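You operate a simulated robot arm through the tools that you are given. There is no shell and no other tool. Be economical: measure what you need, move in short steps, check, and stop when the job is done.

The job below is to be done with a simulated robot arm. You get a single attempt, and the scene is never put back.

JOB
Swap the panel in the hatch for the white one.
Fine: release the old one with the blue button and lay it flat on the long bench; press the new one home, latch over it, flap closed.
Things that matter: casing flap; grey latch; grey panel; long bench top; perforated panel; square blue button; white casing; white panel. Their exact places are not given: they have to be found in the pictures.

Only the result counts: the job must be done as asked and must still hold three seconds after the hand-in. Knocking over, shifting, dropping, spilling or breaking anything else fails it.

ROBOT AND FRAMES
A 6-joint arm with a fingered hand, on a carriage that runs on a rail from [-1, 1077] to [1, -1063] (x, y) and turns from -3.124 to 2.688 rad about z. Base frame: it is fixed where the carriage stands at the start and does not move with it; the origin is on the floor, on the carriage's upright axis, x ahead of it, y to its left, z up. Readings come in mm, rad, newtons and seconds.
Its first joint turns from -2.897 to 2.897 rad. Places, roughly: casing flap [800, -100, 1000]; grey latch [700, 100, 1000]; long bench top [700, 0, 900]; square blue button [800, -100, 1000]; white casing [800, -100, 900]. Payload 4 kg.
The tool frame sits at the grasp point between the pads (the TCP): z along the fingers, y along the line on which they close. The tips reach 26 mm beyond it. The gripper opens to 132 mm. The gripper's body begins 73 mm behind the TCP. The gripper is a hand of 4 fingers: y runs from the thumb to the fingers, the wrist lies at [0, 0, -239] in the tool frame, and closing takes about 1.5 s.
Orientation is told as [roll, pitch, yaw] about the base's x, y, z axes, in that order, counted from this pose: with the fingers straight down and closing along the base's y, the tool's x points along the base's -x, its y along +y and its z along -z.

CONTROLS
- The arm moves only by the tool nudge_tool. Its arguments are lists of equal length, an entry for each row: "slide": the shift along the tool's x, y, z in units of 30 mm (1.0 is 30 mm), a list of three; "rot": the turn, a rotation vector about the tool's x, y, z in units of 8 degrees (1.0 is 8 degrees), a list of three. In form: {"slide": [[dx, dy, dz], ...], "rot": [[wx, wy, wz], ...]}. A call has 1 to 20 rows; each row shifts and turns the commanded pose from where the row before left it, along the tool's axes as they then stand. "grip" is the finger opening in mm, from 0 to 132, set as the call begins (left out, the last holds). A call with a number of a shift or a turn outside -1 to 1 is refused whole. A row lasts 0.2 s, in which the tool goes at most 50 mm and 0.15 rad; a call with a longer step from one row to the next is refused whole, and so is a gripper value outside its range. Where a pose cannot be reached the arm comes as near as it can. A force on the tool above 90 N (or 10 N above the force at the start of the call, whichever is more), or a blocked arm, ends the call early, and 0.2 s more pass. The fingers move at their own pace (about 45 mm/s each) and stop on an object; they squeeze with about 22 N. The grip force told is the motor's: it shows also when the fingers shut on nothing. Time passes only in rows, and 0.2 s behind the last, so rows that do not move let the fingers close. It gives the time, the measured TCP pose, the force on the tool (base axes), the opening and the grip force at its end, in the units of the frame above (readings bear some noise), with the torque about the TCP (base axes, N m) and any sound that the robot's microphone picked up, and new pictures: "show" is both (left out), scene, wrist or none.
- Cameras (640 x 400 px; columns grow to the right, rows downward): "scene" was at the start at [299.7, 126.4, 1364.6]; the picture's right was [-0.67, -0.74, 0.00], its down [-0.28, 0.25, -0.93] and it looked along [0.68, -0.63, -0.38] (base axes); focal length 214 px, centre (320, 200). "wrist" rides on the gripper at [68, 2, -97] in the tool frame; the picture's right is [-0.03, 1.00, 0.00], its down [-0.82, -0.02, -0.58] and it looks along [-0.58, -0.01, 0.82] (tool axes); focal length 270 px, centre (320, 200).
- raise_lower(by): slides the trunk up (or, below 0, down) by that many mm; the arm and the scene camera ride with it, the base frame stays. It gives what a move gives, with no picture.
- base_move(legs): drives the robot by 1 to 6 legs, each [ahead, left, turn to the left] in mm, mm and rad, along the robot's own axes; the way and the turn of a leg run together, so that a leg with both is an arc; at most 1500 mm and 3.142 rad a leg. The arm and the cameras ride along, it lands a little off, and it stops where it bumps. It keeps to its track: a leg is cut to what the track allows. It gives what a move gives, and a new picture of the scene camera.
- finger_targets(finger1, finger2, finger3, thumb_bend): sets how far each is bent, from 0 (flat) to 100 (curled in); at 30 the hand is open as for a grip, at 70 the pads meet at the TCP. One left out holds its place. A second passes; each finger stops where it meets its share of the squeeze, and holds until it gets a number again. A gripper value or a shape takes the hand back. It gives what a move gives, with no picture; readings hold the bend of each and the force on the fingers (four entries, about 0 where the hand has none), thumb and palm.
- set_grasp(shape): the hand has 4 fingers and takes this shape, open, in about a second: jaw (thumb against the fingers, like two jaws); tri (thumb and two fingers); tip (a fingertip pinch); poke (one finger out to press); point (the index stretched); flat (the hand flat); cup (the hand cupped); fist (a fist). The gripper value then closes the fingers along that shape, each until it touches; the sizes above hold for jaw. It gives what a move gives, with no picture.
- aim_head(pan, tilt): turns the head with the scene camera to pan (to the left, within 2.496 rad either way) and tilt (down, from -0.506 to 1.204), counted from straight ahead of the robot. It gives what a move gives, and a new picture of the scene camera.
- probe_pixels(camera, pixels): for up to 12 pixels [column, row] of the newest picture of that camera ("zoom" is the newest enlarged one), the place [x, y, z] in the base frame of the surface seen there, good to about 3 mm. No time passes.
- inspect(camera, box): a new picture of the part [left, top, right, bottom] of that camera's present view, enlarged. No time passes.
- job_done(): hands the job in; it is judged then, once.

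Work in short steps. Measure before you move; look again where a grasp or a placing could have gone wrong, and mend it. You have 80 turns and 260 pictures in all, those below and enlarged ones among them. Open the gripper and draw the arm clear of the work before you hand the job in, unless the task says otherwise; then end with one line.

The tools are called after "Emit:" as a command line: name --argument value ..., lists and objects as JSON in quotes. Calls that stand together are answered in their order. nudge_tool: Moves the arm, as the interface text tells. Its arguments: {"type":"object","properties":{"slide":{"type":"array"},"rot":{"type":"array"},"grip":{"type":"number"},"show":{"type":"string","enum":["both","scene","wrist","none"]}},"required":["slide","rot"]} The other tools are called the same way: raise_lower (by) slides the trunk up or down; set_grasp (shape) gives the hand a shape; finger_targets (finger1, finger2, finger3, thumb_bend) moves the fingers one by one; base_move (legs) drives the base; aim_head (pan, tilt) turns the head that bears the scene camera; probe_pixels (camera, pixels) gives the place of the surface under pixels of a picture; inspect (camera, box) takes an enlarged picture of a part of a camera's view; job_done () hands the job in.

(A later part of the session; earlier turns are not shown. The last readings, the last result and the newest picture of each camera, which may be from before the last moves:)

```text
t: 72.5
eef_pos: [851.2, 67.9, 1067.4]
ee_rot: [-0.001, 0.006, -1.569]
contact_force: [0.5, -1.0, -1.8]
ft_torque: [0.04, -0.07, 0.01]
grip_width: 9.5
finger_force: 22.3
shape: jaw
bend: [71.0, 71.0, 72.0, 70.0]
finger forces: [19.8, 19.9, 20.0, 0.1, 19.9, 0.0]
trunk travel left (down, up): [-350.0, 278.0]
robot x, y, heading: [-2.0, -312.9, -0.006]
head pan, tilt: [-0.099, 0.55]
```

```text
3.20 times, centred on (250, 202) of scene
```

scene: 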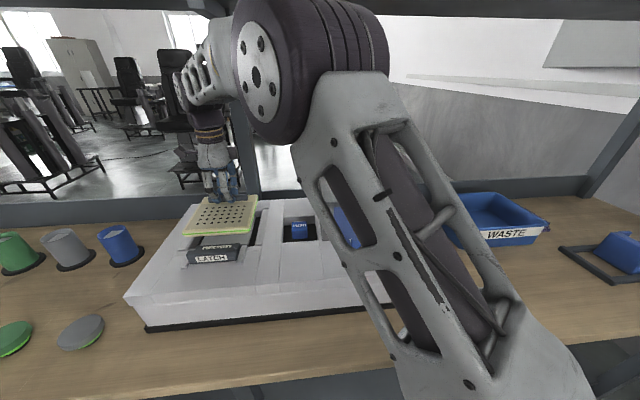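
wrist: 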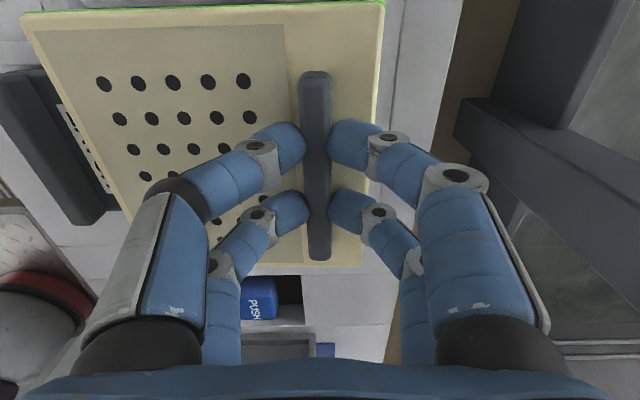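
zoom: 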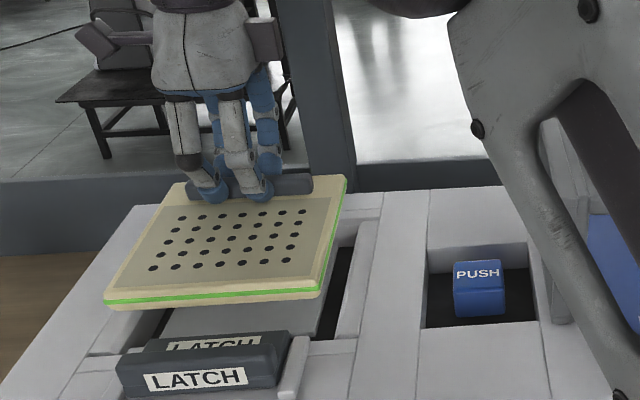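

Panel is out, level and light. I probe the free bench area to the right and the bin/tray, to choose the laying spot.

Emit:
probe_pixels --camera "scene" --pixels '[[530, 290], [580, 300], [540, 330], [600, 320], [545, 260], [520, 243], [478, 247], [545, 222], [565, 250], [610, 275], [625, 320], [520, 345]]'

Emit:
nudge_tool --slide '[[0, -0.3, -0.9], [0, -0.9, -0.2], [0, -0.9, 0], [0, -0.9, 0], [0, -0.9, -0.3], [0, -0.9, -0.6], [0, -0.9, -0.6], [0, -0.9, -0.6], [0, 0, -0.8], [0, 0, -0.6]]' --rot '[[0, 0, 0], [0, 0, 0], [0, 0, 0], [0, 0, 0], [0, 0, 0], [0, 0, 0], [0, 0, 0], [0, 0, 0], [0, 0, 0], [0, 0, 0]]'

```text
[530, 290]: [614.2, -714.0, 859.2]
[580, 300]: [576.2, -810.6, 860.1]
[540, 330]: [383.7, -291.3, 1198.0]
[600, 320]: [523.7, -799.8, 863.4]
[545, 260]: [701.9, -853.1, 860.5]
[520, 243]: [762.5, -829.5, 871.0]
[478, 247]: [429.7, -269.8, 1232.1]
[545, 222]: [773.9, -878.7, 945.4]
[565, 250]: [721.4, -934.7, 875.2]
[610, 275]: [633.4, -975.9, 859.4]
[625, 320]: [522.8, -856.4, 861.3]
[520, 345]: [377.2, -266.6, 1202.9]
```

```text
t: 74.7
eef_pos: [650.6, 65.6, 1209.0]
ee_rot: [0.0, 0.006, -1.567]
contact_force: [1.0, -0.2, -2.4]
ft_torque: [0.0, -0.04, -0.01]
grip_width: 9.2
finger_force: 22.1
shape: jaw
bend: [71.0, 71.0, 72.0, 70.0]
finger forces: [20.0, 20.1, 20.0, 0.0, 20.0, 0.0]
trunk travel left (down, up): [-350.0, 278.0]
robot x, y, heading: [2.2, -316.2, -0.001]
head pan, tilt: [-0.099, 0.55]
```

scene: 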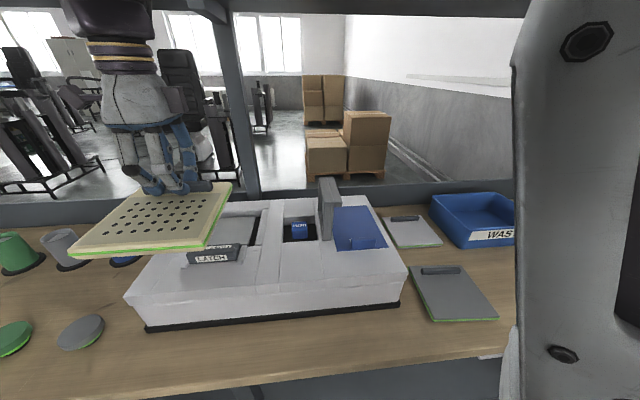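
wrist: 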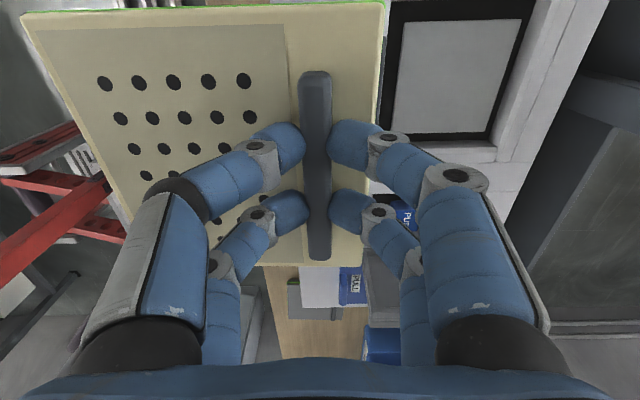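

Free spot: around (600,−700) on the bench. Carry the panel there at this height (tool −x is −y), 765 mm.

Emit:
nudge_tool --slide '[[-0.6, 0, 0], [-0.9, 0, 0], [-1, 0, 0], [-1, 0, 0], [-1, 0, 0], [-1, 0, 0], [-1, 0, 0], [-1, 0, 0], [-1, 0, 0], [-1, 0, 0], [-1, 0, 0], [-1, 0, 0], [-1, 0, 0], [-1, 0, 0], [-1, 0, 0], [-1, 0, 0], [-1, 0, 0], [-1, 0, 0], [-1, 0, 0], [-0.5, 0, 0]]' --rot '[[0, 0, 0], [0, 0, 0], [0, 0, 0], [0, 0, 0], [0, 0, 0], [0, 0, 0], [0, 0, 0], [0, 0, 0], [0, 0, 0], [0, 0, 0], [0, 0, 0], [0, 0, 0], [0, 0, 0], [0, 0, 0], [0, 0, 0], [0, 0, 0], [0, 0, 0], [0, 0, 0], [0, 0, 0], [0, 0, 0]]' --show "none"

Emit:
nudge_tool --slide '[[-0.8, 0, 0.2], [-1, 0, 0.6], [-1, 0, 0.8], [-1, 0, 0.8], [-1, 0, 0.8], [-1, 0, 0.8], [-0.7, 0, 0.8]]' --rot '[[0, 0, 0], [0, 0, 0], [0, 0, 0], [0, 0, 0], [0, 0, 0], [0, 0, 0], [0, 0, 0]]'

```text
t: 78.9
eef_pos: [652.9, -501.6, 1200.4]
ee_rot: [0.001, 0.006, -1.57]
contact_force: [0.1, 0.1, -1.2]
ft_torque: [0.0, -0.1, -0.01]
grip_width: 9.5
finger_force: 21.6
shape: jaw
bend: [71.0, 71.0, 72.0, 70.0]
finger forces: [19.8, 19.8, 19.8, 0.0, 19.9, 0.0]
trunk travel left (down, up): [-350.0, 278.0]
robot x, y, heading: [3.5, -320.0, -0.004]
head pan, tilt: [-0.099, 0.55]
```

```text
t: 80.5
eef_pos: [652.3, -696.1, 1056.4]
ee_rot: [0.002, 0.006, -1.568]
contact_force: [-0.3, 0.0, -0.9]
ft_torque: [-0.02, -0.08, 0.01]
grip_width: 9.6
finger_force: 22.4
shape: jaw
bend: [71.0, 71.0, 72.0, 70.0]
finger forces: [19.9, 19.8, 19.9, 0.1, 20.0, 0.0]
trunk travel left (down, up): [-350.0, 278.0]
robot x, y, heading: [2.4, -317.1, -0.006]
head pan, tilt: [-0.099, 0.55]
```

scene: 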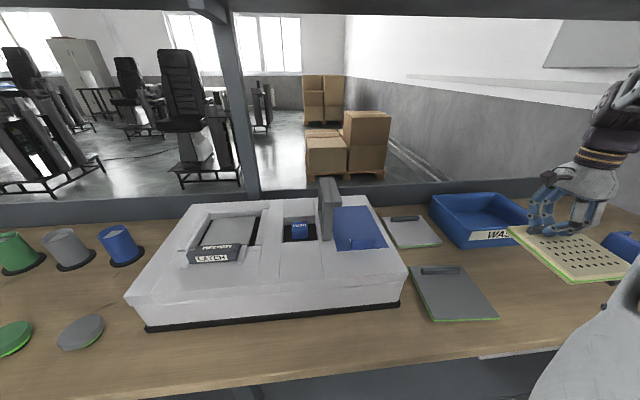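
wrist: 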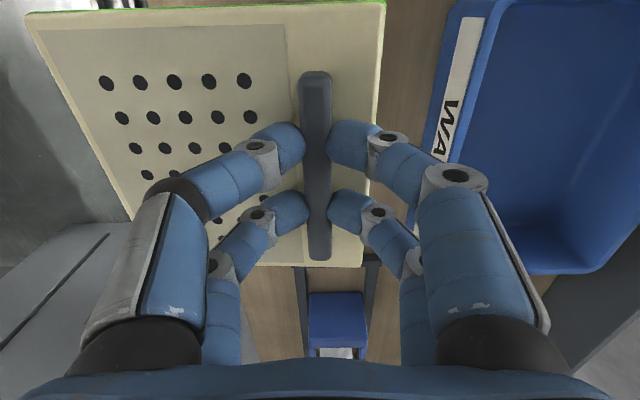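

I check clearances to the tray, bin and grey panel before lowering.

Emit:
probe_pixels --camera "wrist" --pixels '[[372, 275], [298, 275], [370, 260], [430, 160], [440, 120], [280, 300], [367, 262], [140, 215]]'

Emit:
probe_pixels --camera "scene" --pixels '[[497, 317], [465, 268], [470, 245], [525, 365], [500, 362]]'

```text
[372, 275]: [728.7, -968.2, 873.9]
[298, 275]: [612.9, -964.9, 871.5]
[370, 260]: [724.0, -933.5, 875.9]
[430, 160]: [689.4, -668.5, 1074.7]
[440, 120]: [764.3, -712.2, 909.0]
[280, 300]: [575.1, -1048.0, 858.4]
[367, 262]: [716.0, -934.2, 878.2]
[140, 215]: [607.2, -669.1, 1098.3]
```

```text
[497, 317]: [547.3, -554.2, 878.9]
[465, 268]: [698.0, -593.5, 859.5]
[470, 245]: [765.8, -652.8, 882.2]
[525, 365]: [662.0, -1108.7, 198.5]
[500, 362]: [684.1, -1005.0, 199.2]
```

Clear all round. Shift +15 mm in x and lower to just above the bench, then slow steps.

Emit:
nudge_tool --slide '[[0, 0.5, 0.7], [0, 0, 0.9], [0, 0, 0.9], [0, 0, 0.9], [0, 0, 0.7], [0, 0, 0.3]]' --rot '[[0, 0, 0], [0, 0, 0], [0, 0, 0], [0, 0, 0], [0, 0, 0], [0, 0, 0]]' --show "scene"

Emit:
nudge_tool --slide '[[0, 0, 0.1], [0, 0, 0.1], [0, 0, 0.1]]' --rot '[[0, 0, 0], [0, 0, 0], [0, 0, 0]]' --show "scene"

Emit:
inspect --camera "scene" --box '[440, 180, 640, 340]'

```text
t: 81.9
eef_pos: [667.9, -695.6, 924.4]
ee_rot: [0.002, 0.009, -1.569]
contact_force: [0.0, -0.2, -1.9]
ft_torque: [0.04, -0.09, 0.0]
grip_width: 9.2
finger_force: 22.1
shape: jaw
bend: [71.0, 71.0, 72.0, 70.0]
finger forces: [19.8, 19.8, 19.9, 0.0, 19.9, 0.0]
trunk travel left (down, up): [-350.0, 278.0]
robot x, y, heading: [2.7, -314.8, -0.003]
head pan, tilt: [-0.099, 0.55]
```

scene: 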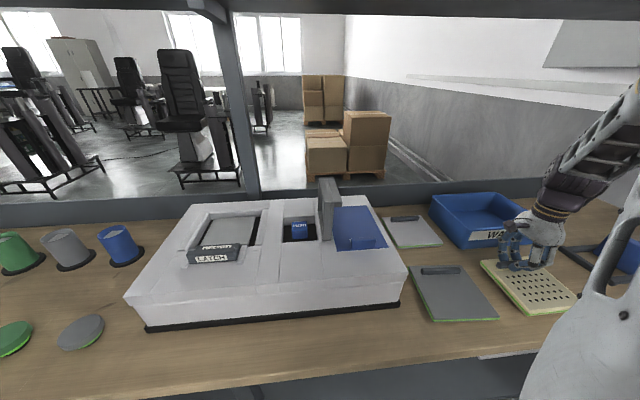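

```text
t: 82.7
eef_pos: [669.3, -695.8, 915.3]
ee_rot: [0.001, 0.008, -1.568]
contact_force: [0.5, 0.5, -0.8]
ft_torque: [0.0, 0.03, 0.0]
grip_width: 9.1
finger_force: 22.3
shape: jaw
bend: [71.0, 71.0, 72.0, 70.0]
finger forces: [20.0, 19.8, 19.9, 0.0, 19.8, 0.0]
trunk travel left (down, up): [-350.0, 278.0]
robot x, y, heading: [-1.5, -315.4, -0.005]
head pan, tilt: [-0.099, 0.55]
```

scene: 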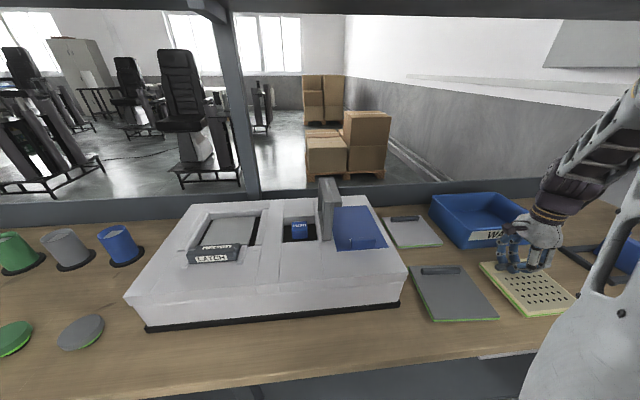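

```text
2.50 times, centred on (540, 260) of scene
```

zoom: 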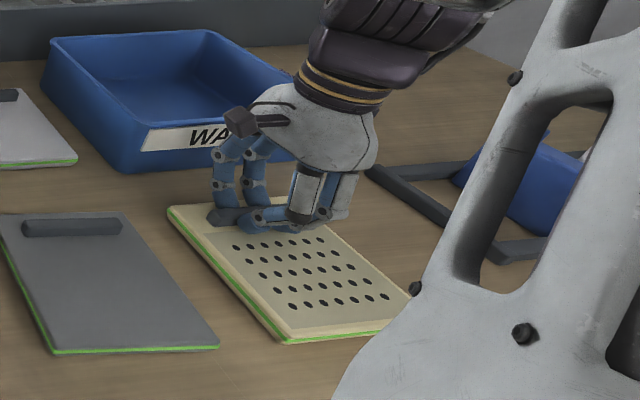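

Almost touching. Lower in 2 mm steps until contact shows.

Emit:
nudge_tool --slide '[[0, 0, 0.07], [0, 0, 0.07], [0, 0, 0.07], [0, 0, 0]]' --rot '[[0, 0, 0], [0, 0, 0], [0, 0, 0], [0, 0, 0]]' --show "none"

```text
t: 83.7
eef_pos: [668.8, -696.0, 911.9]
ee_rot: [0.003, 0.006, -1.567]
contact_force: [-4.1, 5.0, 29.1]
ft_torque: [0.15, 0.18, 0.02]
grip_width: 10.2
finger_force: 22.0
shape: jaw
bend: [72.0, 72.0, 72.0, 71.0]
finger forces: [23.5, 22.9, 24.5, 0.0, 26.1, 0.0]
trunk travel left (down, up): [-350.0, 278.0]
robot x, y, heading: [-1.6, -315.1, -0.006]
head pan, tilt: [-0.099, 0.55]
```

On the bench. Release, rise, and look.

Emit:
nudge_tool --slide '[[0, 0, -0.07], [0, 0, 0], [0, 0, 0], [0, 0, 0], [0, 0, -0.6], [0, 0, -0.9], [0, 0, -0.9], [0, 0, -0.9], [0, 0, -0.9], [0, 0, -0.9], [0, 0, -0.9], [0, 0, -0.5]]' --rot '[[0, 0, 0], [0, 0, 0], [0, 0, 0], [0, 0, 0], [0, 0, 0], [0, 0, 0], [0, 0, 0], [0, 0, 0], [0, 0, 0], [0, 0, 0], [0, 0, 0], [0, 0, 0]]' --grip 50

Emit:
inspect --camera "scene" --box '[370, 190, 560, 330]'

Emit:
inspect --camera "scene" --box '[160, 170, 350, 290]'

```text
t: 86.3
eef_pos: [667.3, -698.2, 1108.6]
ee_rot: [0.0, 0.007, -1.57]
contact_force: [-0.4, 0.3, -0.7]
ft_torque: [-0.02, -0.01, 0.01]
grip_width: 49.5
finger_force: 0.1
shape: jaw
bend: [74.0, 74.0, 74.0, 70.0]
finger forces: [0.1, 0.0, 0.1, 0.1, 0.0, 0.1]
trunk travel left (down, up): [-350.0, 278.0]
robot x, y, heading: [0.8, -316.5, -0.002]
head pan, tilt: [-0.099, 0.55]
```

scene: 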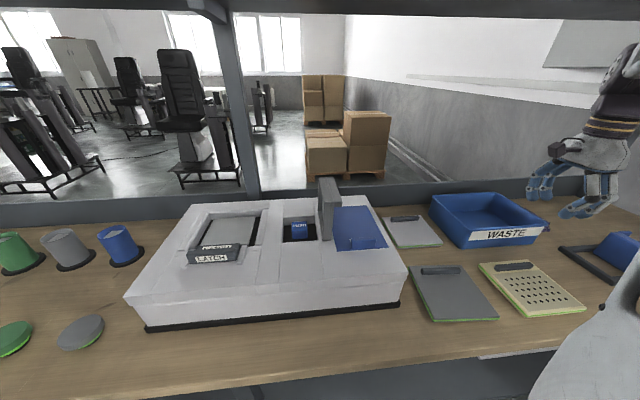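
wrist: 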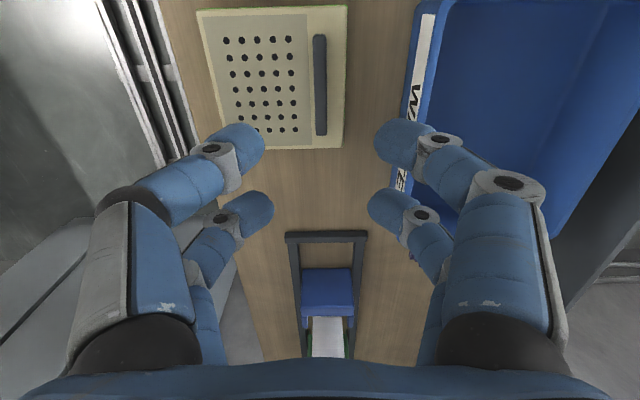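

```text
2.86 times, centred on (465, 260) of scene
```

zoom: 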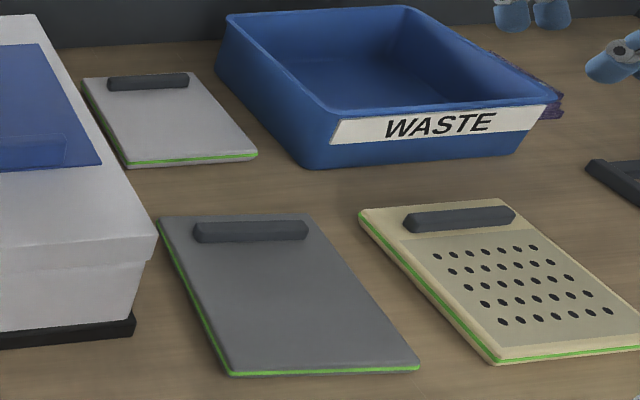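

```text
3.33 times, centred on (255, 230) of scene
```

zoom: 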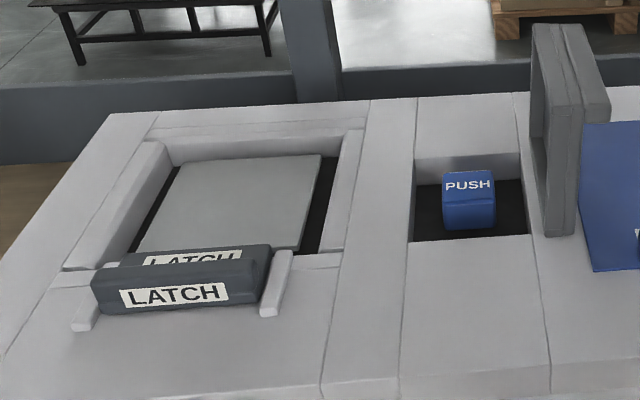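

Old panel lies flat; hatch empty with inner tray visible. Now measure the white panel from above: move the hand near it.

Emit:
nudge_tool --slide '[[0.9, 0.75, 0], [0.9, 0.75, 0], [0.9, 0.75, 0], [0.9, 0.75, 0], [0.9, 0.75, 0], [0.9, 0.75, 0], [0.9, 0.75, 0]]' --rot '[[0, 0, 0], [0, 0, 0], [0, 0, 0], [0, 0, 0], [0, 0, 0], [0, 0, 0], [0, 0, 0]]'

Emit:
inspect --camera "wrist" --box '[120, 0, 440, 200]'

```text
t: 87.9
eef_pos: [824.7, -510.4, 1108.4]
ee_rot: [0.001, 0.007, -1.568]
contact_force: [0.0, -0.9, 0.2]
ft_torque: [0.02, -0.04, 0.01]
grip_width: 49.9
finger_force: 0.1
shape: jaw
bend: [74.0, 74.0, 74.0, 70.0]
finger forces: [0.0, 0.0, 0.0, 0.0, 0.0, 0.0]
trunk travel left (down, up): [-350.0, 278.0]
robot x, y, heading: [-0.7, -316.5, -0.004]
head pan, tilt: [-0.099, 0.55]
```

scene: 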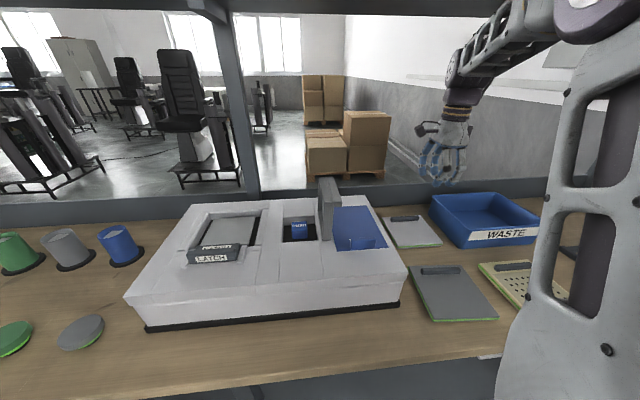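
wrist: 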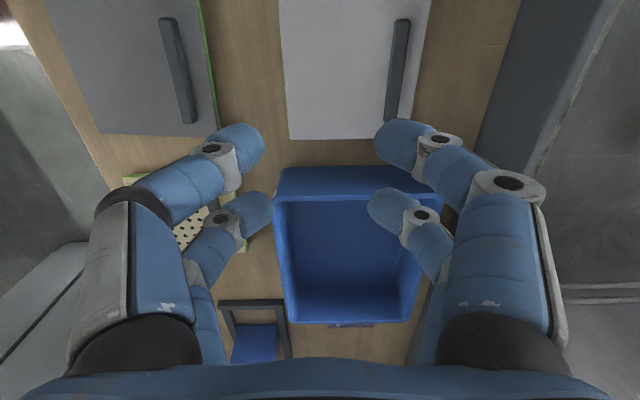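

```text
2.00 times, centred on (280, 100) of wrist
```

zoom: 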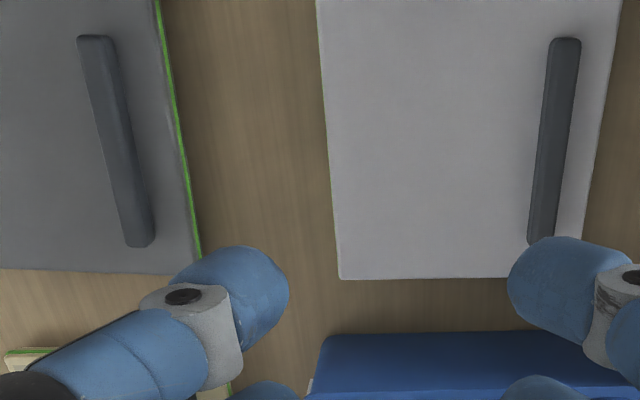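

Emit:
probe_pixels --camera "zoom" --pixels '[[566, 50], [543, 235], [555, 140], [340, 275], [318, 10], [330, 150], [520, 270], [590, 180], [605, 100], [420, 332], [530, 335], [450, 150]]'

Emit:
probe_pixels --camera "wrist" --pixels '[[480, 100], [520, 100], [500, 60], [430, 3], [350, 175], [350, 200]]'

Emit:
probe_pixels --camera "scene" --pixels '[[383, 218], [416, 215], [441, 242], [400, 247], [396, 219], [415, 217], [420, 190], [420, 183], [330, 181], [336, 186], [326, 240]]'

```text
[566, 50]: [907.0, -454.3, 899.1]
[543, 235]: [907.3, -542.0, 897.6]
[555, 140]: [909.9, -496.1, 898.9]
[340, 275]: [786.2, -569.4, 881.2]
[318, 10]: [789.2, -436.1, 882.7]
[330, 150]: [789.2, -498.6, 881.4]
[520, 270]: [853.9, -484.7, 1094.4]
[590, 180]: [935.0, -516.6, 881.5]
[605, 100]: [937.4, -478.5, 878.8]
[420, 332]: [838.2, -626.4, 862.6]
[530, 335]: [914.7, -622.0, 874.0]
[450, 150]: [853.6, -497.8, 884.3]
```

```text
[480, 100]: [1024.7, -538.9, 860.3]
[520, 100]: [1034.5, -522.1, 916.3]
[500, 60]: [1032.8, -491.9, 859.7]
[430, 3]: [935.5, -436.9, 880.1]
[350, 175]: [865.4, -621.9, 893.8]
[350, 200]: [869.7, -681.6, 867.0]
```

```text
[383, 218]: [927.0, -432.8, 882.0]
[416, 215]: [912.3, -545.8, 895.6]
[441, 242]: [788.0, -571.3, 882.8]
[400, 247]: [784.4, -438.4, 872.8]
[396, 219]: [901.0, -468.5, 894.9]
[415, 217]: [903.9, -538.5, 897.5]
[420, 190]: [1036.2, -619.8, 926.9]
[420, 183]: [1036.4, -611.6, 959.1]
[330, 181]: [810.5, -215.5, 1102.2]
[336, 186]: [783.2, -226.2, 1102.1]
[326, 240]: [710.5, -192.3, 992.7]
```

White panel is square to axes: x 786–937, y −571…−431, handle x 908, y centre −498, top z 898. Move over and down to z ≈913, then grip.

Emit:
nudge_tool --slide '[[0.15, 0.94, 0], [0.15, 0.94, 0], [0.15, 0.94, 0], [0, 0, 0.9], [0, 0, 0.9], [0, 0, 0.9], [0, 0, 0.9], [0, 0, 0.9]]' --rot '[[0, 0, 0], [0, 0, 0], [0, 0, 0], [0, 0, 0], [0, 0, 0], [0, 0, 0], [0, 0, 0], [0, 0, 0]]' --show "wrist"

```text
t: 89.7
eef_pos: [911.4, -494.5, 973.9]
ee_rot: [0.001, 0.008, -1.57]
contact_force: [-0.2, 0.4, -0.2]
ft_torque: [0.01, -0.01, -0.01]
grip_width: 49.6
finger_force: 0.1
shape: jaw
bend: [74.0, 74.0, 74.0, 70.0]
finger forces: [0.0, 0.1, 0.0, 0.1, 0.0, 0.0]
trunk travel left (down, up): [-350.0, 278.0]
robot x, y, heading: [0.2, -319.8, -0.008]
head pan, tilt: [-0.099, 0.55]
```

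wrist: 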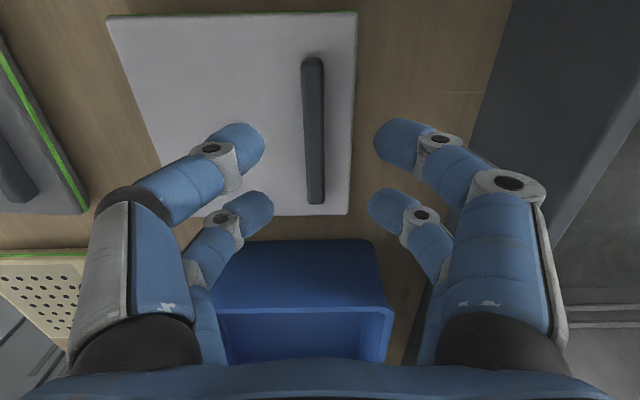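

Check the handle's yaw and the panel's edges before gripping.

Emit:
probe_pixels --camera "wrist" --pixels '[[312, 65], [317, 195], [355, 30], [350, 205], [115, 30], [345, 212], [350, 15], [130, 17], [315, 130]]'

```text
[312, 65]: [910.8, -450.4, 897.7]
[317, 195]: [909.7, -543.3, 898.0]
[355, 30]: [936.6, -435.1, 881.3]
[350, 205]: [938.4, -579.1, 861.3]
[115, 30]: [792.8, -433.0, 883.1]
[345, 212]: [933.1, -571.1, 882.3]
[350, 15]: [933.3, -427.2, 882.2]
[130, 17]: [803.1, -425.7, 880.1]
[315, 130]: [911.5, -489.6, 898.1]
```

Yaw is zero, handle centre y −497. Lower and grip.

Emit:
nudge_tool --slide '[[-0.07, 0, 0.8], [0, 0, 0.7], [0, 0, 0.5]]' --rot '[[0, 0, 0], [0, 0, 0], [0, 0, 0]]' --show "none"

Emit:
nudge_tool --slide '[[0, 0, 0], [0, 0, 0], [0, 0, 0], [0, 0, 0], [0, 0, 0], [0, 0, 0]]' --rot '[[0, 0, 0], [0, 0, 0], [0, 0, 0], [0, 0, 0], [0, 0, 0], [0, 0, 0]]' --grip 0 --show "wrist"

```text
t: 90.5
eef_pos: [908.9, -497.9, 914.5]
ee_rot: [0.001, 0.007, -1.57]
contact_force: [-0.4, -1.1, -0.1]
ft_torque: [-0.01, -0.02, -0.03]
grip_width: 49.9
finger_force: 0.1
shape: jaw
bend: [74.0, 74.0, 74.0, 70.0]
finger forces: [0.0, 0.0, 0.0, 0.0, 0.1, 0.1]
trunk travel left (down, up): [-350.0, 278.0]
robot x, y, heading: [1.5, -315.9, -0.005]
head pan, tilt: [-0.099, 0.55]
```

```text
t: 91.9
eef_pos: [909.0, -497.0, 915.4]
ee_rot: [0.002, 0.007, -1.57]
contact_force: [-0.6, 0.9, 0.8]
ft_torque: [0.0, 0.03, -0.04]
grip_width: 8.5
finger_force: 22.0
shape: jaw
bend: [71.0, 71.0, 71.0, 70.0]
finger forces: [19.6, 19.6, 19.4, 0.0, 19.9, 0.0]
trunk travel left (down, up): [-350.0, 278.0]
robot x, y, heading: [3.2, -314.3, -0.004]
head pan, tilt: [-0.099, 0.55]
```

wrist: 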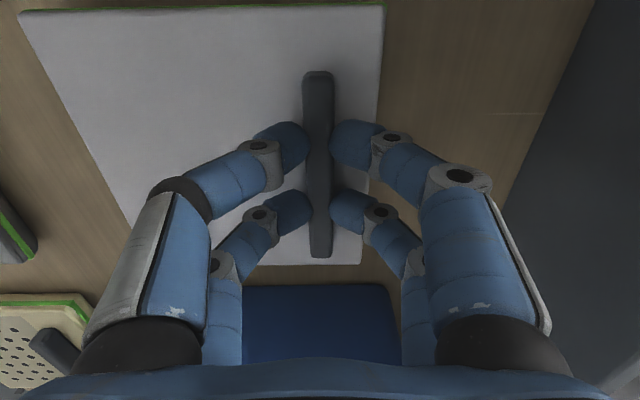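

Grip matches the old panel's. Lift, then retract toward the robot and up to z ≈1200.

Emit:
nudge_tool --slide '[[0, 0, -0.3], [0, 0, -0.7], [0, 0, -0.9], [0, 0, -0.9], [0, -0.3, -0.9], [0, -0.9, -0.6], [0, -0.9, -0.6], [0, -0.9, -0.6], [0, -0.9, -0.6], [0, -0.9, -0.6], [0, -0.9, -0.7], [0, -0.9, -0.7], [0, -0.9, -0.7], [0, -0.5, -0.7]]' --rot '[[0, 0, 0], [0, 0, 0], [0, 0, 0], [0, 0, 0], [0, 0, 0], [0, 0, 0], [0, 0, 0], [0, 0, 0], [0, 0, 0], [0, 0, 0], [0, 0, 0], [0, 0, 0], [0, 0, 0], [0, 0, 0]]'

```text
t: 94.9
eef_pos: [670.1, -497.1, 1198.4]
ee_rot: [0.0, 0.006, -1.568]
contact_force: [0.2, 0.4, -1.7]
ft_torque: [0.0, -0.04, 0.02]
grip_width: 8.4
finger_force: 21.7
shape: jaw
bend: [72.0, 71.0, 71.0, 70.0]
finger forces: [19.9, 20.0, 19.8, 0.0, 20.1, 0.1]
trunk travel left (down, up): [-350.0, 278.0]
robot x, y, heading: [-1.4, -313.8, -0.0]
head pan, tilt: [-0.099, 0.55]
```

scene: 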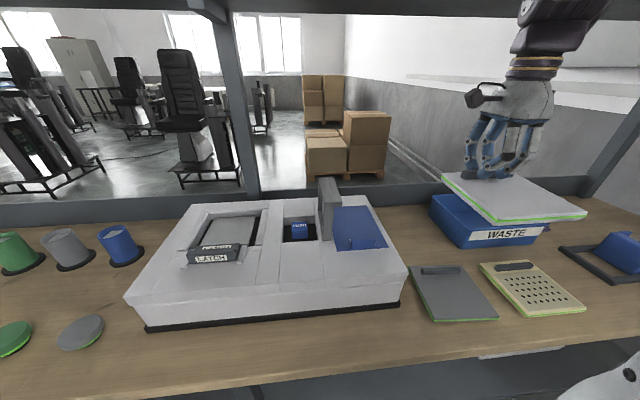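
wrist: 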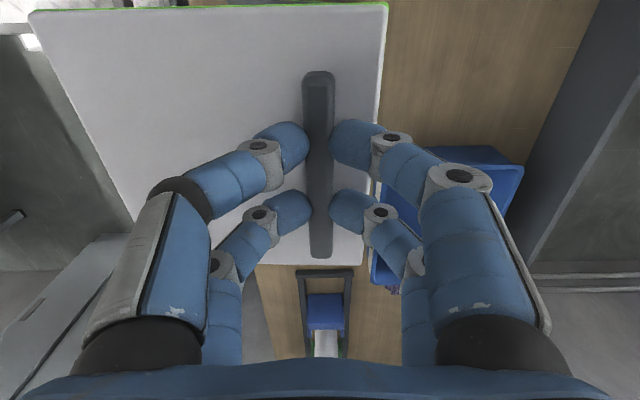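

White panel held level. Carry it left over the casing (564 mm).

Emit:
nudge_tool --slide '[[0.6, 0, 0], [0.9, 0, 0], [1, 0, 0], [1, 0, 0], [1, 0, 0], [1, 0, 0], [1, 0, 0], [1, 0, 0], [1, 0, 0], [1, 0, 0], [1, 0, 0], [1, 0, 0], [1, 0, 0], [1, 0, 0], [1, 0, 0], [1, 0, 0], [1, 0, 0], [1, 0, 0], [0.9, 0, 0], [0.4, 0, 0]]' --rot '[[0, 0, 0], [0, 0, 0], [0, 0, 0], [0, 0, 0], [0, 0, 0], [0, 0, 0], [0, 0, 0], [0, 0, 0], [0, 0, 0], [0, 0, 0], [0, 0, 0], [0, 0, 0], [0, 0, 0], [0, 0, 0], [0, 0, 0], [0, 0, 0], [0, 0, 0], [0, 0, 0], [0, 0, 0], [0, 0, 0]]' --show "none"

Emit:
nudge_tool --slide '[[0, 0.8, 0], [0, 0.9, 0.5], [0, 0.9, 0.7], [0, 0.9, 0.7], [0, 0.9, 0.7], [0, 0.9, 0.7], [0, 0.75, 0.7]]' --rot '[[0, 0, 0], [0, 0, 0], [0, 0, 0], [0, 0, 0], [0, 0, 0], [0, 0, 0], [0, 0, 0]]'

```text
t: 99.1
eef_pos: [670.0, 68.3, 1202.8]
ee_rot: [0.0, 0.006, -1.57]
contact_force: [-0.1, 0.4, -1.4]
ft_torque: [0.05, -0.06, 0.01]
grip_width: 8.3
finger_force: 22.5
shape: jaw
bend: [72.0, 71.0, 71.0, 70.0]
finger forces: [19.8, 19.8, 19.6, 0.0, 20.1, 0.1]
trunk travel left (down, up): [-350.0, 278.0]
robot x, y, heading: [0.4, -310.5, -0.007]
head pan, tilt: [-0.099, 0.55]
```

```text
t: 100.7
eef_pos: [850.1, 67.2, 1082.1]
ee_rot: [0.002, 0.007, -1.57]
contact_force: [-1.3, 0.1, -1.4]
ft_torque: [0.04, -0.07, 0.01]
grip_width: 8.4
finger_force: 22.6
shape: jaw
bend: [72.0, 71.0, 71.0, 70.0]
finger forces: [19.8, 20.0, 19.8, 0.0, 20.1, 0.0]
trunk travel left (down, up): [-350.0, 278.0]
robot x, y, heading: [1.5, -315.2, -0.004]
head pan, tilt: [-0.099, 0.55]
```

scene: 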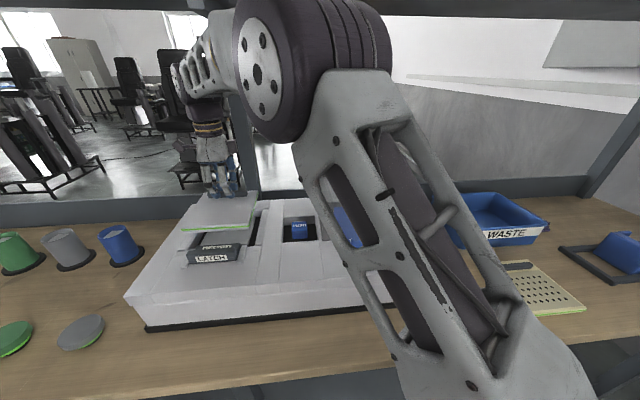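
wrist: 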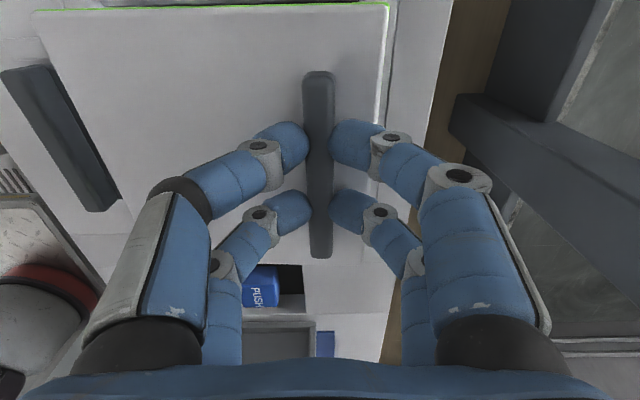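

Positioned above the hatch as the old panel was. Lower to z ≈1045, nudging x +1 mm, and check alignment.

Emit:
nudge_tool --slide '[[0, 0.04, 0.5], [0, 0, 0.5], [0, 0, 0.2], [0, 0, 0]]' --rot '[[0, 0, 0], [0, 0, 0], [0, 0, 0], [0, 0, 0]]'

Emit:
inspect --camera "scene" --box '[150, 170, 310, 270]'

Emit:
inspect --camera "wrist" --box '[0, 0, 420, 280]'

```text
t: 101.7
eef_pos: [852.5, 66.3, 1048.1]
ee_rot: [0.003, 0.007, -1.569]
contact_force: [-0.7, -0.6, -1.5]
ft_torque: [-0.01, -0.1, 0.01]
grip_width: 8.4
finger_force: 21.7
shape: jaw
bend: [72.0, 71.0, 71.0, 70.0]
finger forces: [19.9, 19.9, 19.8, 0.0, 20.0, 0.0]
trunk travel left (down, up): [-350.0, 278.0]
robot x, y, heading: [-0.2, -314.6, -0.003]
head pan, tilt: [-0.099, 0.55]
```

scene: 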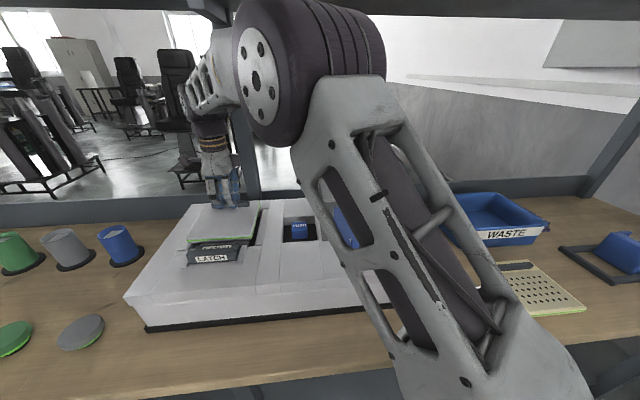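
wrist: 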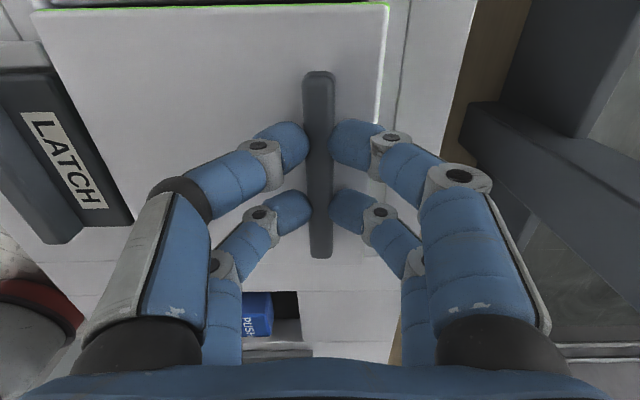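

```text
4.00 times, centred on (230, 220) of scene
```

zoom: 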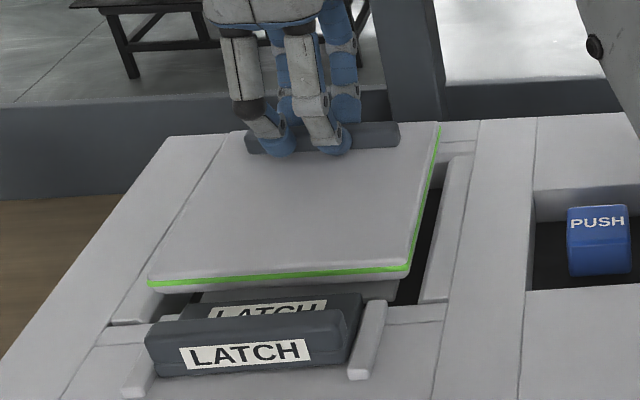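

```text
1.43 times, centred on (210, 140) of wrist
```

zoom: 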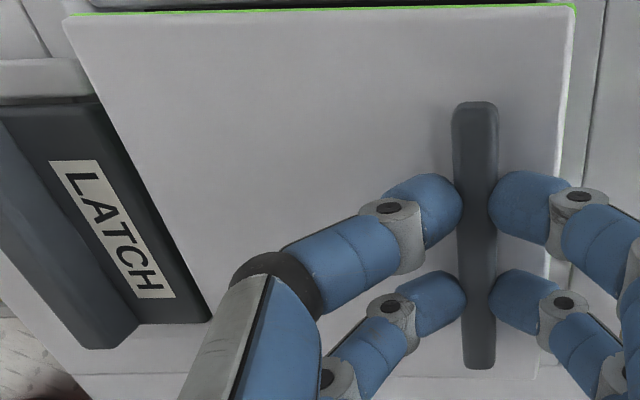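

Looks aligned. Lower slowly toward the popped-panel height (TCP ≈1027), watching force.

Emit:
nudge_tool --slide '[[0, -0.03, 0.2], [0.03, 0, 0.15], [0, 0, 0.15], [0, 0, 0.1], [0, 0, 0.1], [0, 0, 0]]' --rot '[[0, 0, 0], [0, 0, 0], [0, 0, 0], [0, 0, 0], [0, 0, 0], [0, 0, 0]]' --show "scene"

Emit:
inspect --camera "scene" --box '[150, 170, 310, 270]'

```text
t: 103.1
eef_pos: [850.4, 69.5, 1027.8]
ee_rot: [0.001, 0.007, -1.569]
contact_force: [-7.7, 0.3, 13.4]
ft_torque: [0.03, 0.23, 0.1]
grip_width: 8.7
finger_force: 22.3
shape: jaw
bend: [72.0, 72.0, 72.0, 70.0]
finger forces: [19.7, 20.2, 22.4, 0.1, 25.3, 0.2]
trunk travel left (down, up): [-350.0, 278.0]
robot x, y, heading: [-1.1, -317.2, -0.004]
head pan, tilt: [-0.099, 0.55]
```

scene: 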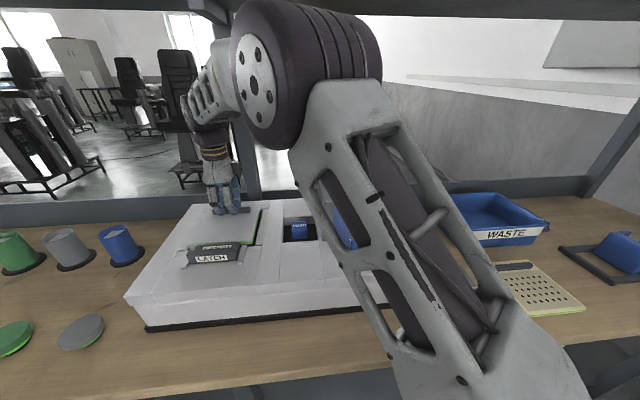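

```text
4.00 times, centred on (230, 220) of scene
```

zoom: 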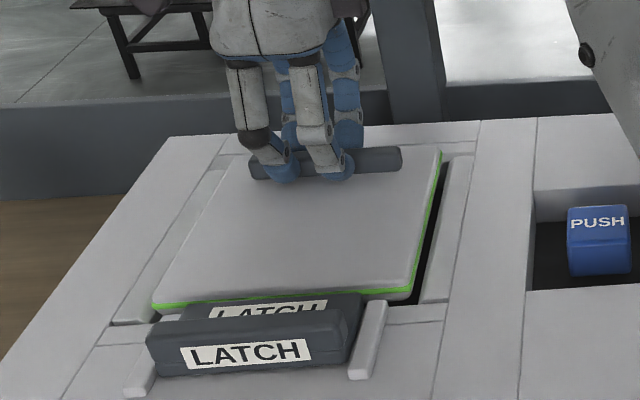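

It rests at the popped height (13 N). Release, rise and check the fit from above.

Emit:
nudge_tool --slide '[[0, 0, 0], [0, 0, 0], [0, 0, 0], [0, 0, 0], [0, 0, 0], [0, 0, -0.6], [0, 0, -0.9], [0, 0, -0.9], [0, 0, -0.9], [0, 0, -0.7]]' --rot '[[0, 0, 0], [0, 0, 0], [0, 0, 0], [0, 0, 0], [0, 0, 0], [0, 0, 0], [0, 0, 0], [0, 0, 0], [0, 0, 0], [0, 0, 0]]' --grip 50

Emit:
inspect --camera "wrist" --box '[130, 0, 430, 190]'

Emit:
inspect --camera "scene" --box '[150, 170, 310, 270]'

```text
t: 105.3
eef_pos: [850.2, 66.6, 1145.5]
ee_rot: [0.002, 0.007, -1.569]
contact_force: [-0.3, -0.5, 0.4]
ft_torque: [0.01, 0.01, -0.01]
grip_width: 49.7
finger_force: 0.0
shape: jaw
bend: [74.0, 74.0, 74.0, 70.0]
finger forces: [0.0, 0.0, 0.0, 0.1, 0.1, 0.0]
trunk travel left (down, up): [-350.0, 278.0]
robot x, y, heading: [-0.9, -317.6, -0.006]
head pan, tilt: [-0.099, 0.55]
```

scene: 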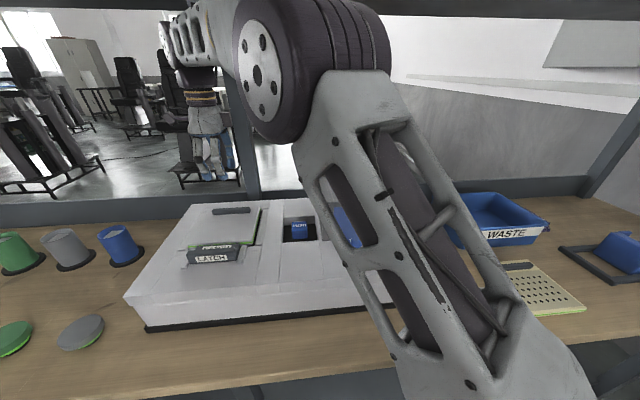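
wrist: 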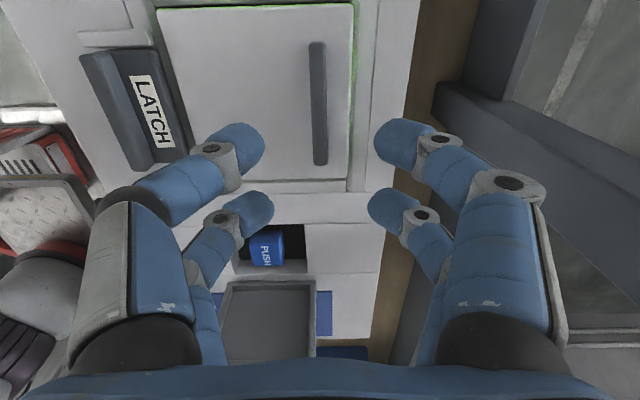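

```text
2.11 times, centred on (280, 95) of wrist
```

zoom: 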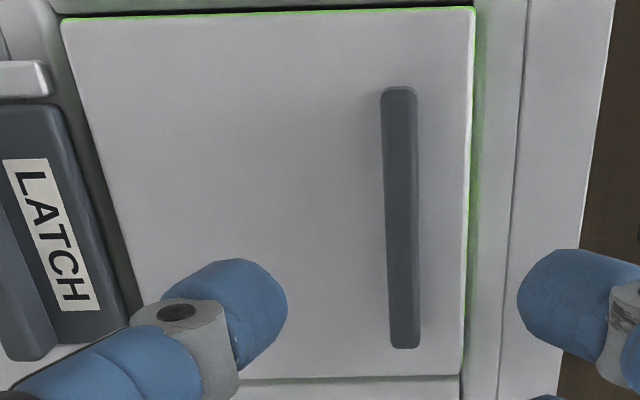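

```text
4.00 times, centred on (230, 220) of scene
```

zoom: 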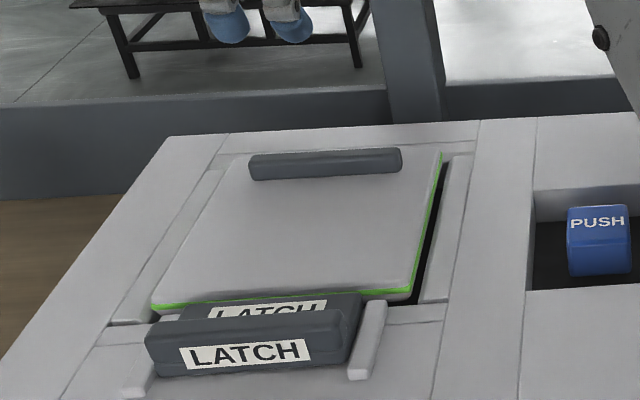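

Same appearance as the old one popped. Check that it sits level.

Emit:
probe_pixels --camera "wrist" --pixels '[[170, 18], [340, 12], [335, 165], [270, 170], [200, 90], [319, 60], [319, 150]]'

```text
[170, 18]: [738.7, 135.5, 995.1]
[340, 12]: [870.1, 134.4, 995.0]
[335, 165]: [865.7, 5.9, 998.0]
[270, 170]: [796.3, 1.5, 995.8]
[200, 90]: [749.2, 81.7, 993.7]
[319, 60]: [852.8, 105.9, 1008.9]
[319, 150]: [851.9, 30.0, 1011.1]
```

Level at z ≈995; home is 985. Close the hand and press at the panel centre (≈800, 66).

Emit:
nudge_tool --slide '[[0, -0.6, 0.3], [0, -0.55, 0.5], [0, -0.5, 0.7], [0, 0, 0.7], [0, 0, 0.7], [0, 0, 0.5], [0, 0, 0]]' --rot '[[0, 0, 0], [0, 0, 0], [0, 0, 0], [0, 0, 0], [0, 0, 0], [0, 0, 0], [0, 0, 0]]' --grip 0 --show "none"

Emit:
nudge_tool --slide '[[0, 0, 0.2], [0, 0, 0.15], [0, 0, 0.15], [0, 0, 0.15]]' --rot '[[0, 0, 0], [0, 0, 0], [0, 0, 0], [0, 0, 0]]'

```text
t: 106.9
eef_pos: [800.4, 69.8, 1044.5]
ee_rot: [0.001, 0.006, -1.567]
contact_force: [-0.2, 0.3, -0.5]
ft_torque: [0.0, 0.03, 0.0]
grip_width: 0.0
finger_force: 22.6
shape: jaw
bend: [62.0, 62.0, 62.0, 70.0]
finger forces: [0.0, 0.0, 0.0, 0.0, 0.1, 0.0]
trunk travel left (down, up): [-350.0, 278.0]
robot x, y, heading: [0.9, -317.6, -0.003]
head pan, tilt: [-0.099, 0.55]
```

```text
t: 107.9
eef_pos: [801.3, 69.8, 1024.5]
ee_rot: [0.002, 0.007, -1.568]
contact_force: [0.0, 0.4, 0.2]
ft_torque: [0.01, -0.01, 0.02]
grip_width: 0.0
finger_force: 22.1
shape: jaw
bend: [62.0, 62.0, 62.0, 70.0]
finger forces: [0.0, 0.0, 0.0, 0.0, 0.1, 0.0]
trunk travel left (down, up): [-350.0, 278.0]
robot x, y, heading: [2.0, -315.6, -0.007]
head pan, tilt: [-0.099, 0.55]
```

scene: 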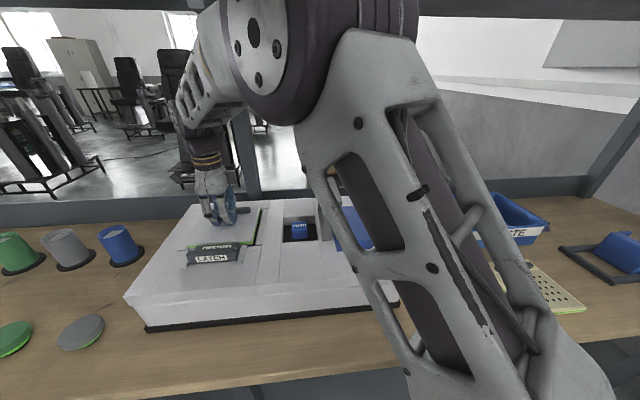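
wrist: 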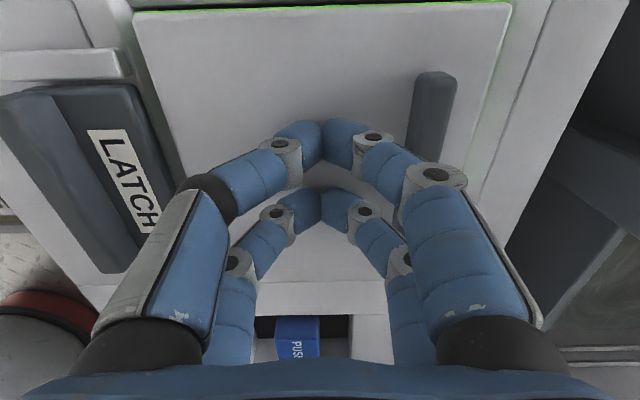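

Not yet touching. Press down stepwise.

Emit:
nudge_tool --slide '[[0, 0, 0.15], [0, 0, 0.15], [0, 0, 0.15], [0, 0, 0.1]]' --rot '[[0, 0, 0], [0, 0, 0], [0, 0, 0], [0, 0, 0]]' --show "none"

```text
t: 108.9
eef_pos: [801.4, 69.1, 1011.5]
ee_rot: [0.01, 0.012, -1.57]
contact_force: [3.9, 4.1, 39.6]
ft_torque: [-0.08, -0.16, -0.03]
grip_width: 0.0
finger_force: 22.0
shape: jaw
bend: [63.0, 64.0, 64.0, 70.0]
finger forces: [0.0, 0.0, 0.0, 0.0, 0.1, 0.0]
trunk travel left (down, up): [-350.0, 278.0]
robot x, y, heading: [-0.2, -316.9, -0.007]
head pan, tilt: [-0.099, 0.55]
```

Emit:
nudge_tool --slide '[[0, 0, 0.1], [0, 0, 0.1], [0, 0, 0.1], [0, 0, 0.1]]' --rot '[[0, 0, 0], [0, 0, 0], [0, 0, 0], [0, 0, 0]]' --show "scene"

Emit:
inspect --camera "scene" --box '[150, 170, 310, 270]'

```text
t: 109.7
eef_pos: [804.5, 70.9, 1011.1]
ee_rot: [0.021, 0.022, -1.57]
contact_force: [-2.7, -1.0, 32.5]
ft_torque: [-0.36, 0.12, -0.02]
grip_width: 0.0
finger_force: 21.6
shape: jaw
bend: [65.0, 67.0, 67.0, 70.0]
finger forces: [0.0, 0.0, 0.1, 0.1, 0.0, 0.0]
trunk travel left (down, up): [-350.0, 278.0]
robot x, y, heading: [0.7, -314.6, -0.003]
head pan, tilt: [-0.099, 0.55]
stopped in row 4: the force on the tool passed its limit at 92 N (the readings are from after the stop); the commanded pose is now the measured one
```

scene: 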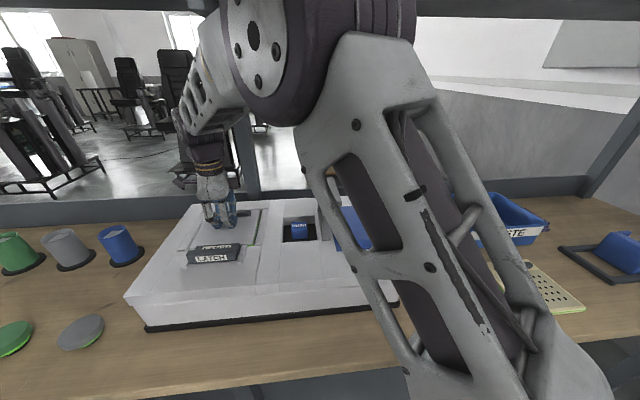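

```text
4.00 times, centred on (230, 220) of scene
```

zoom: 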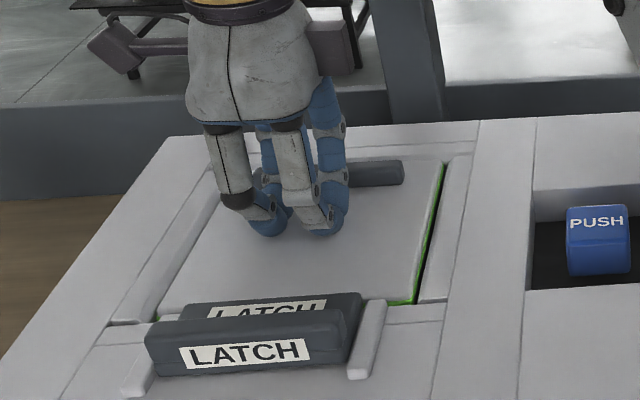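

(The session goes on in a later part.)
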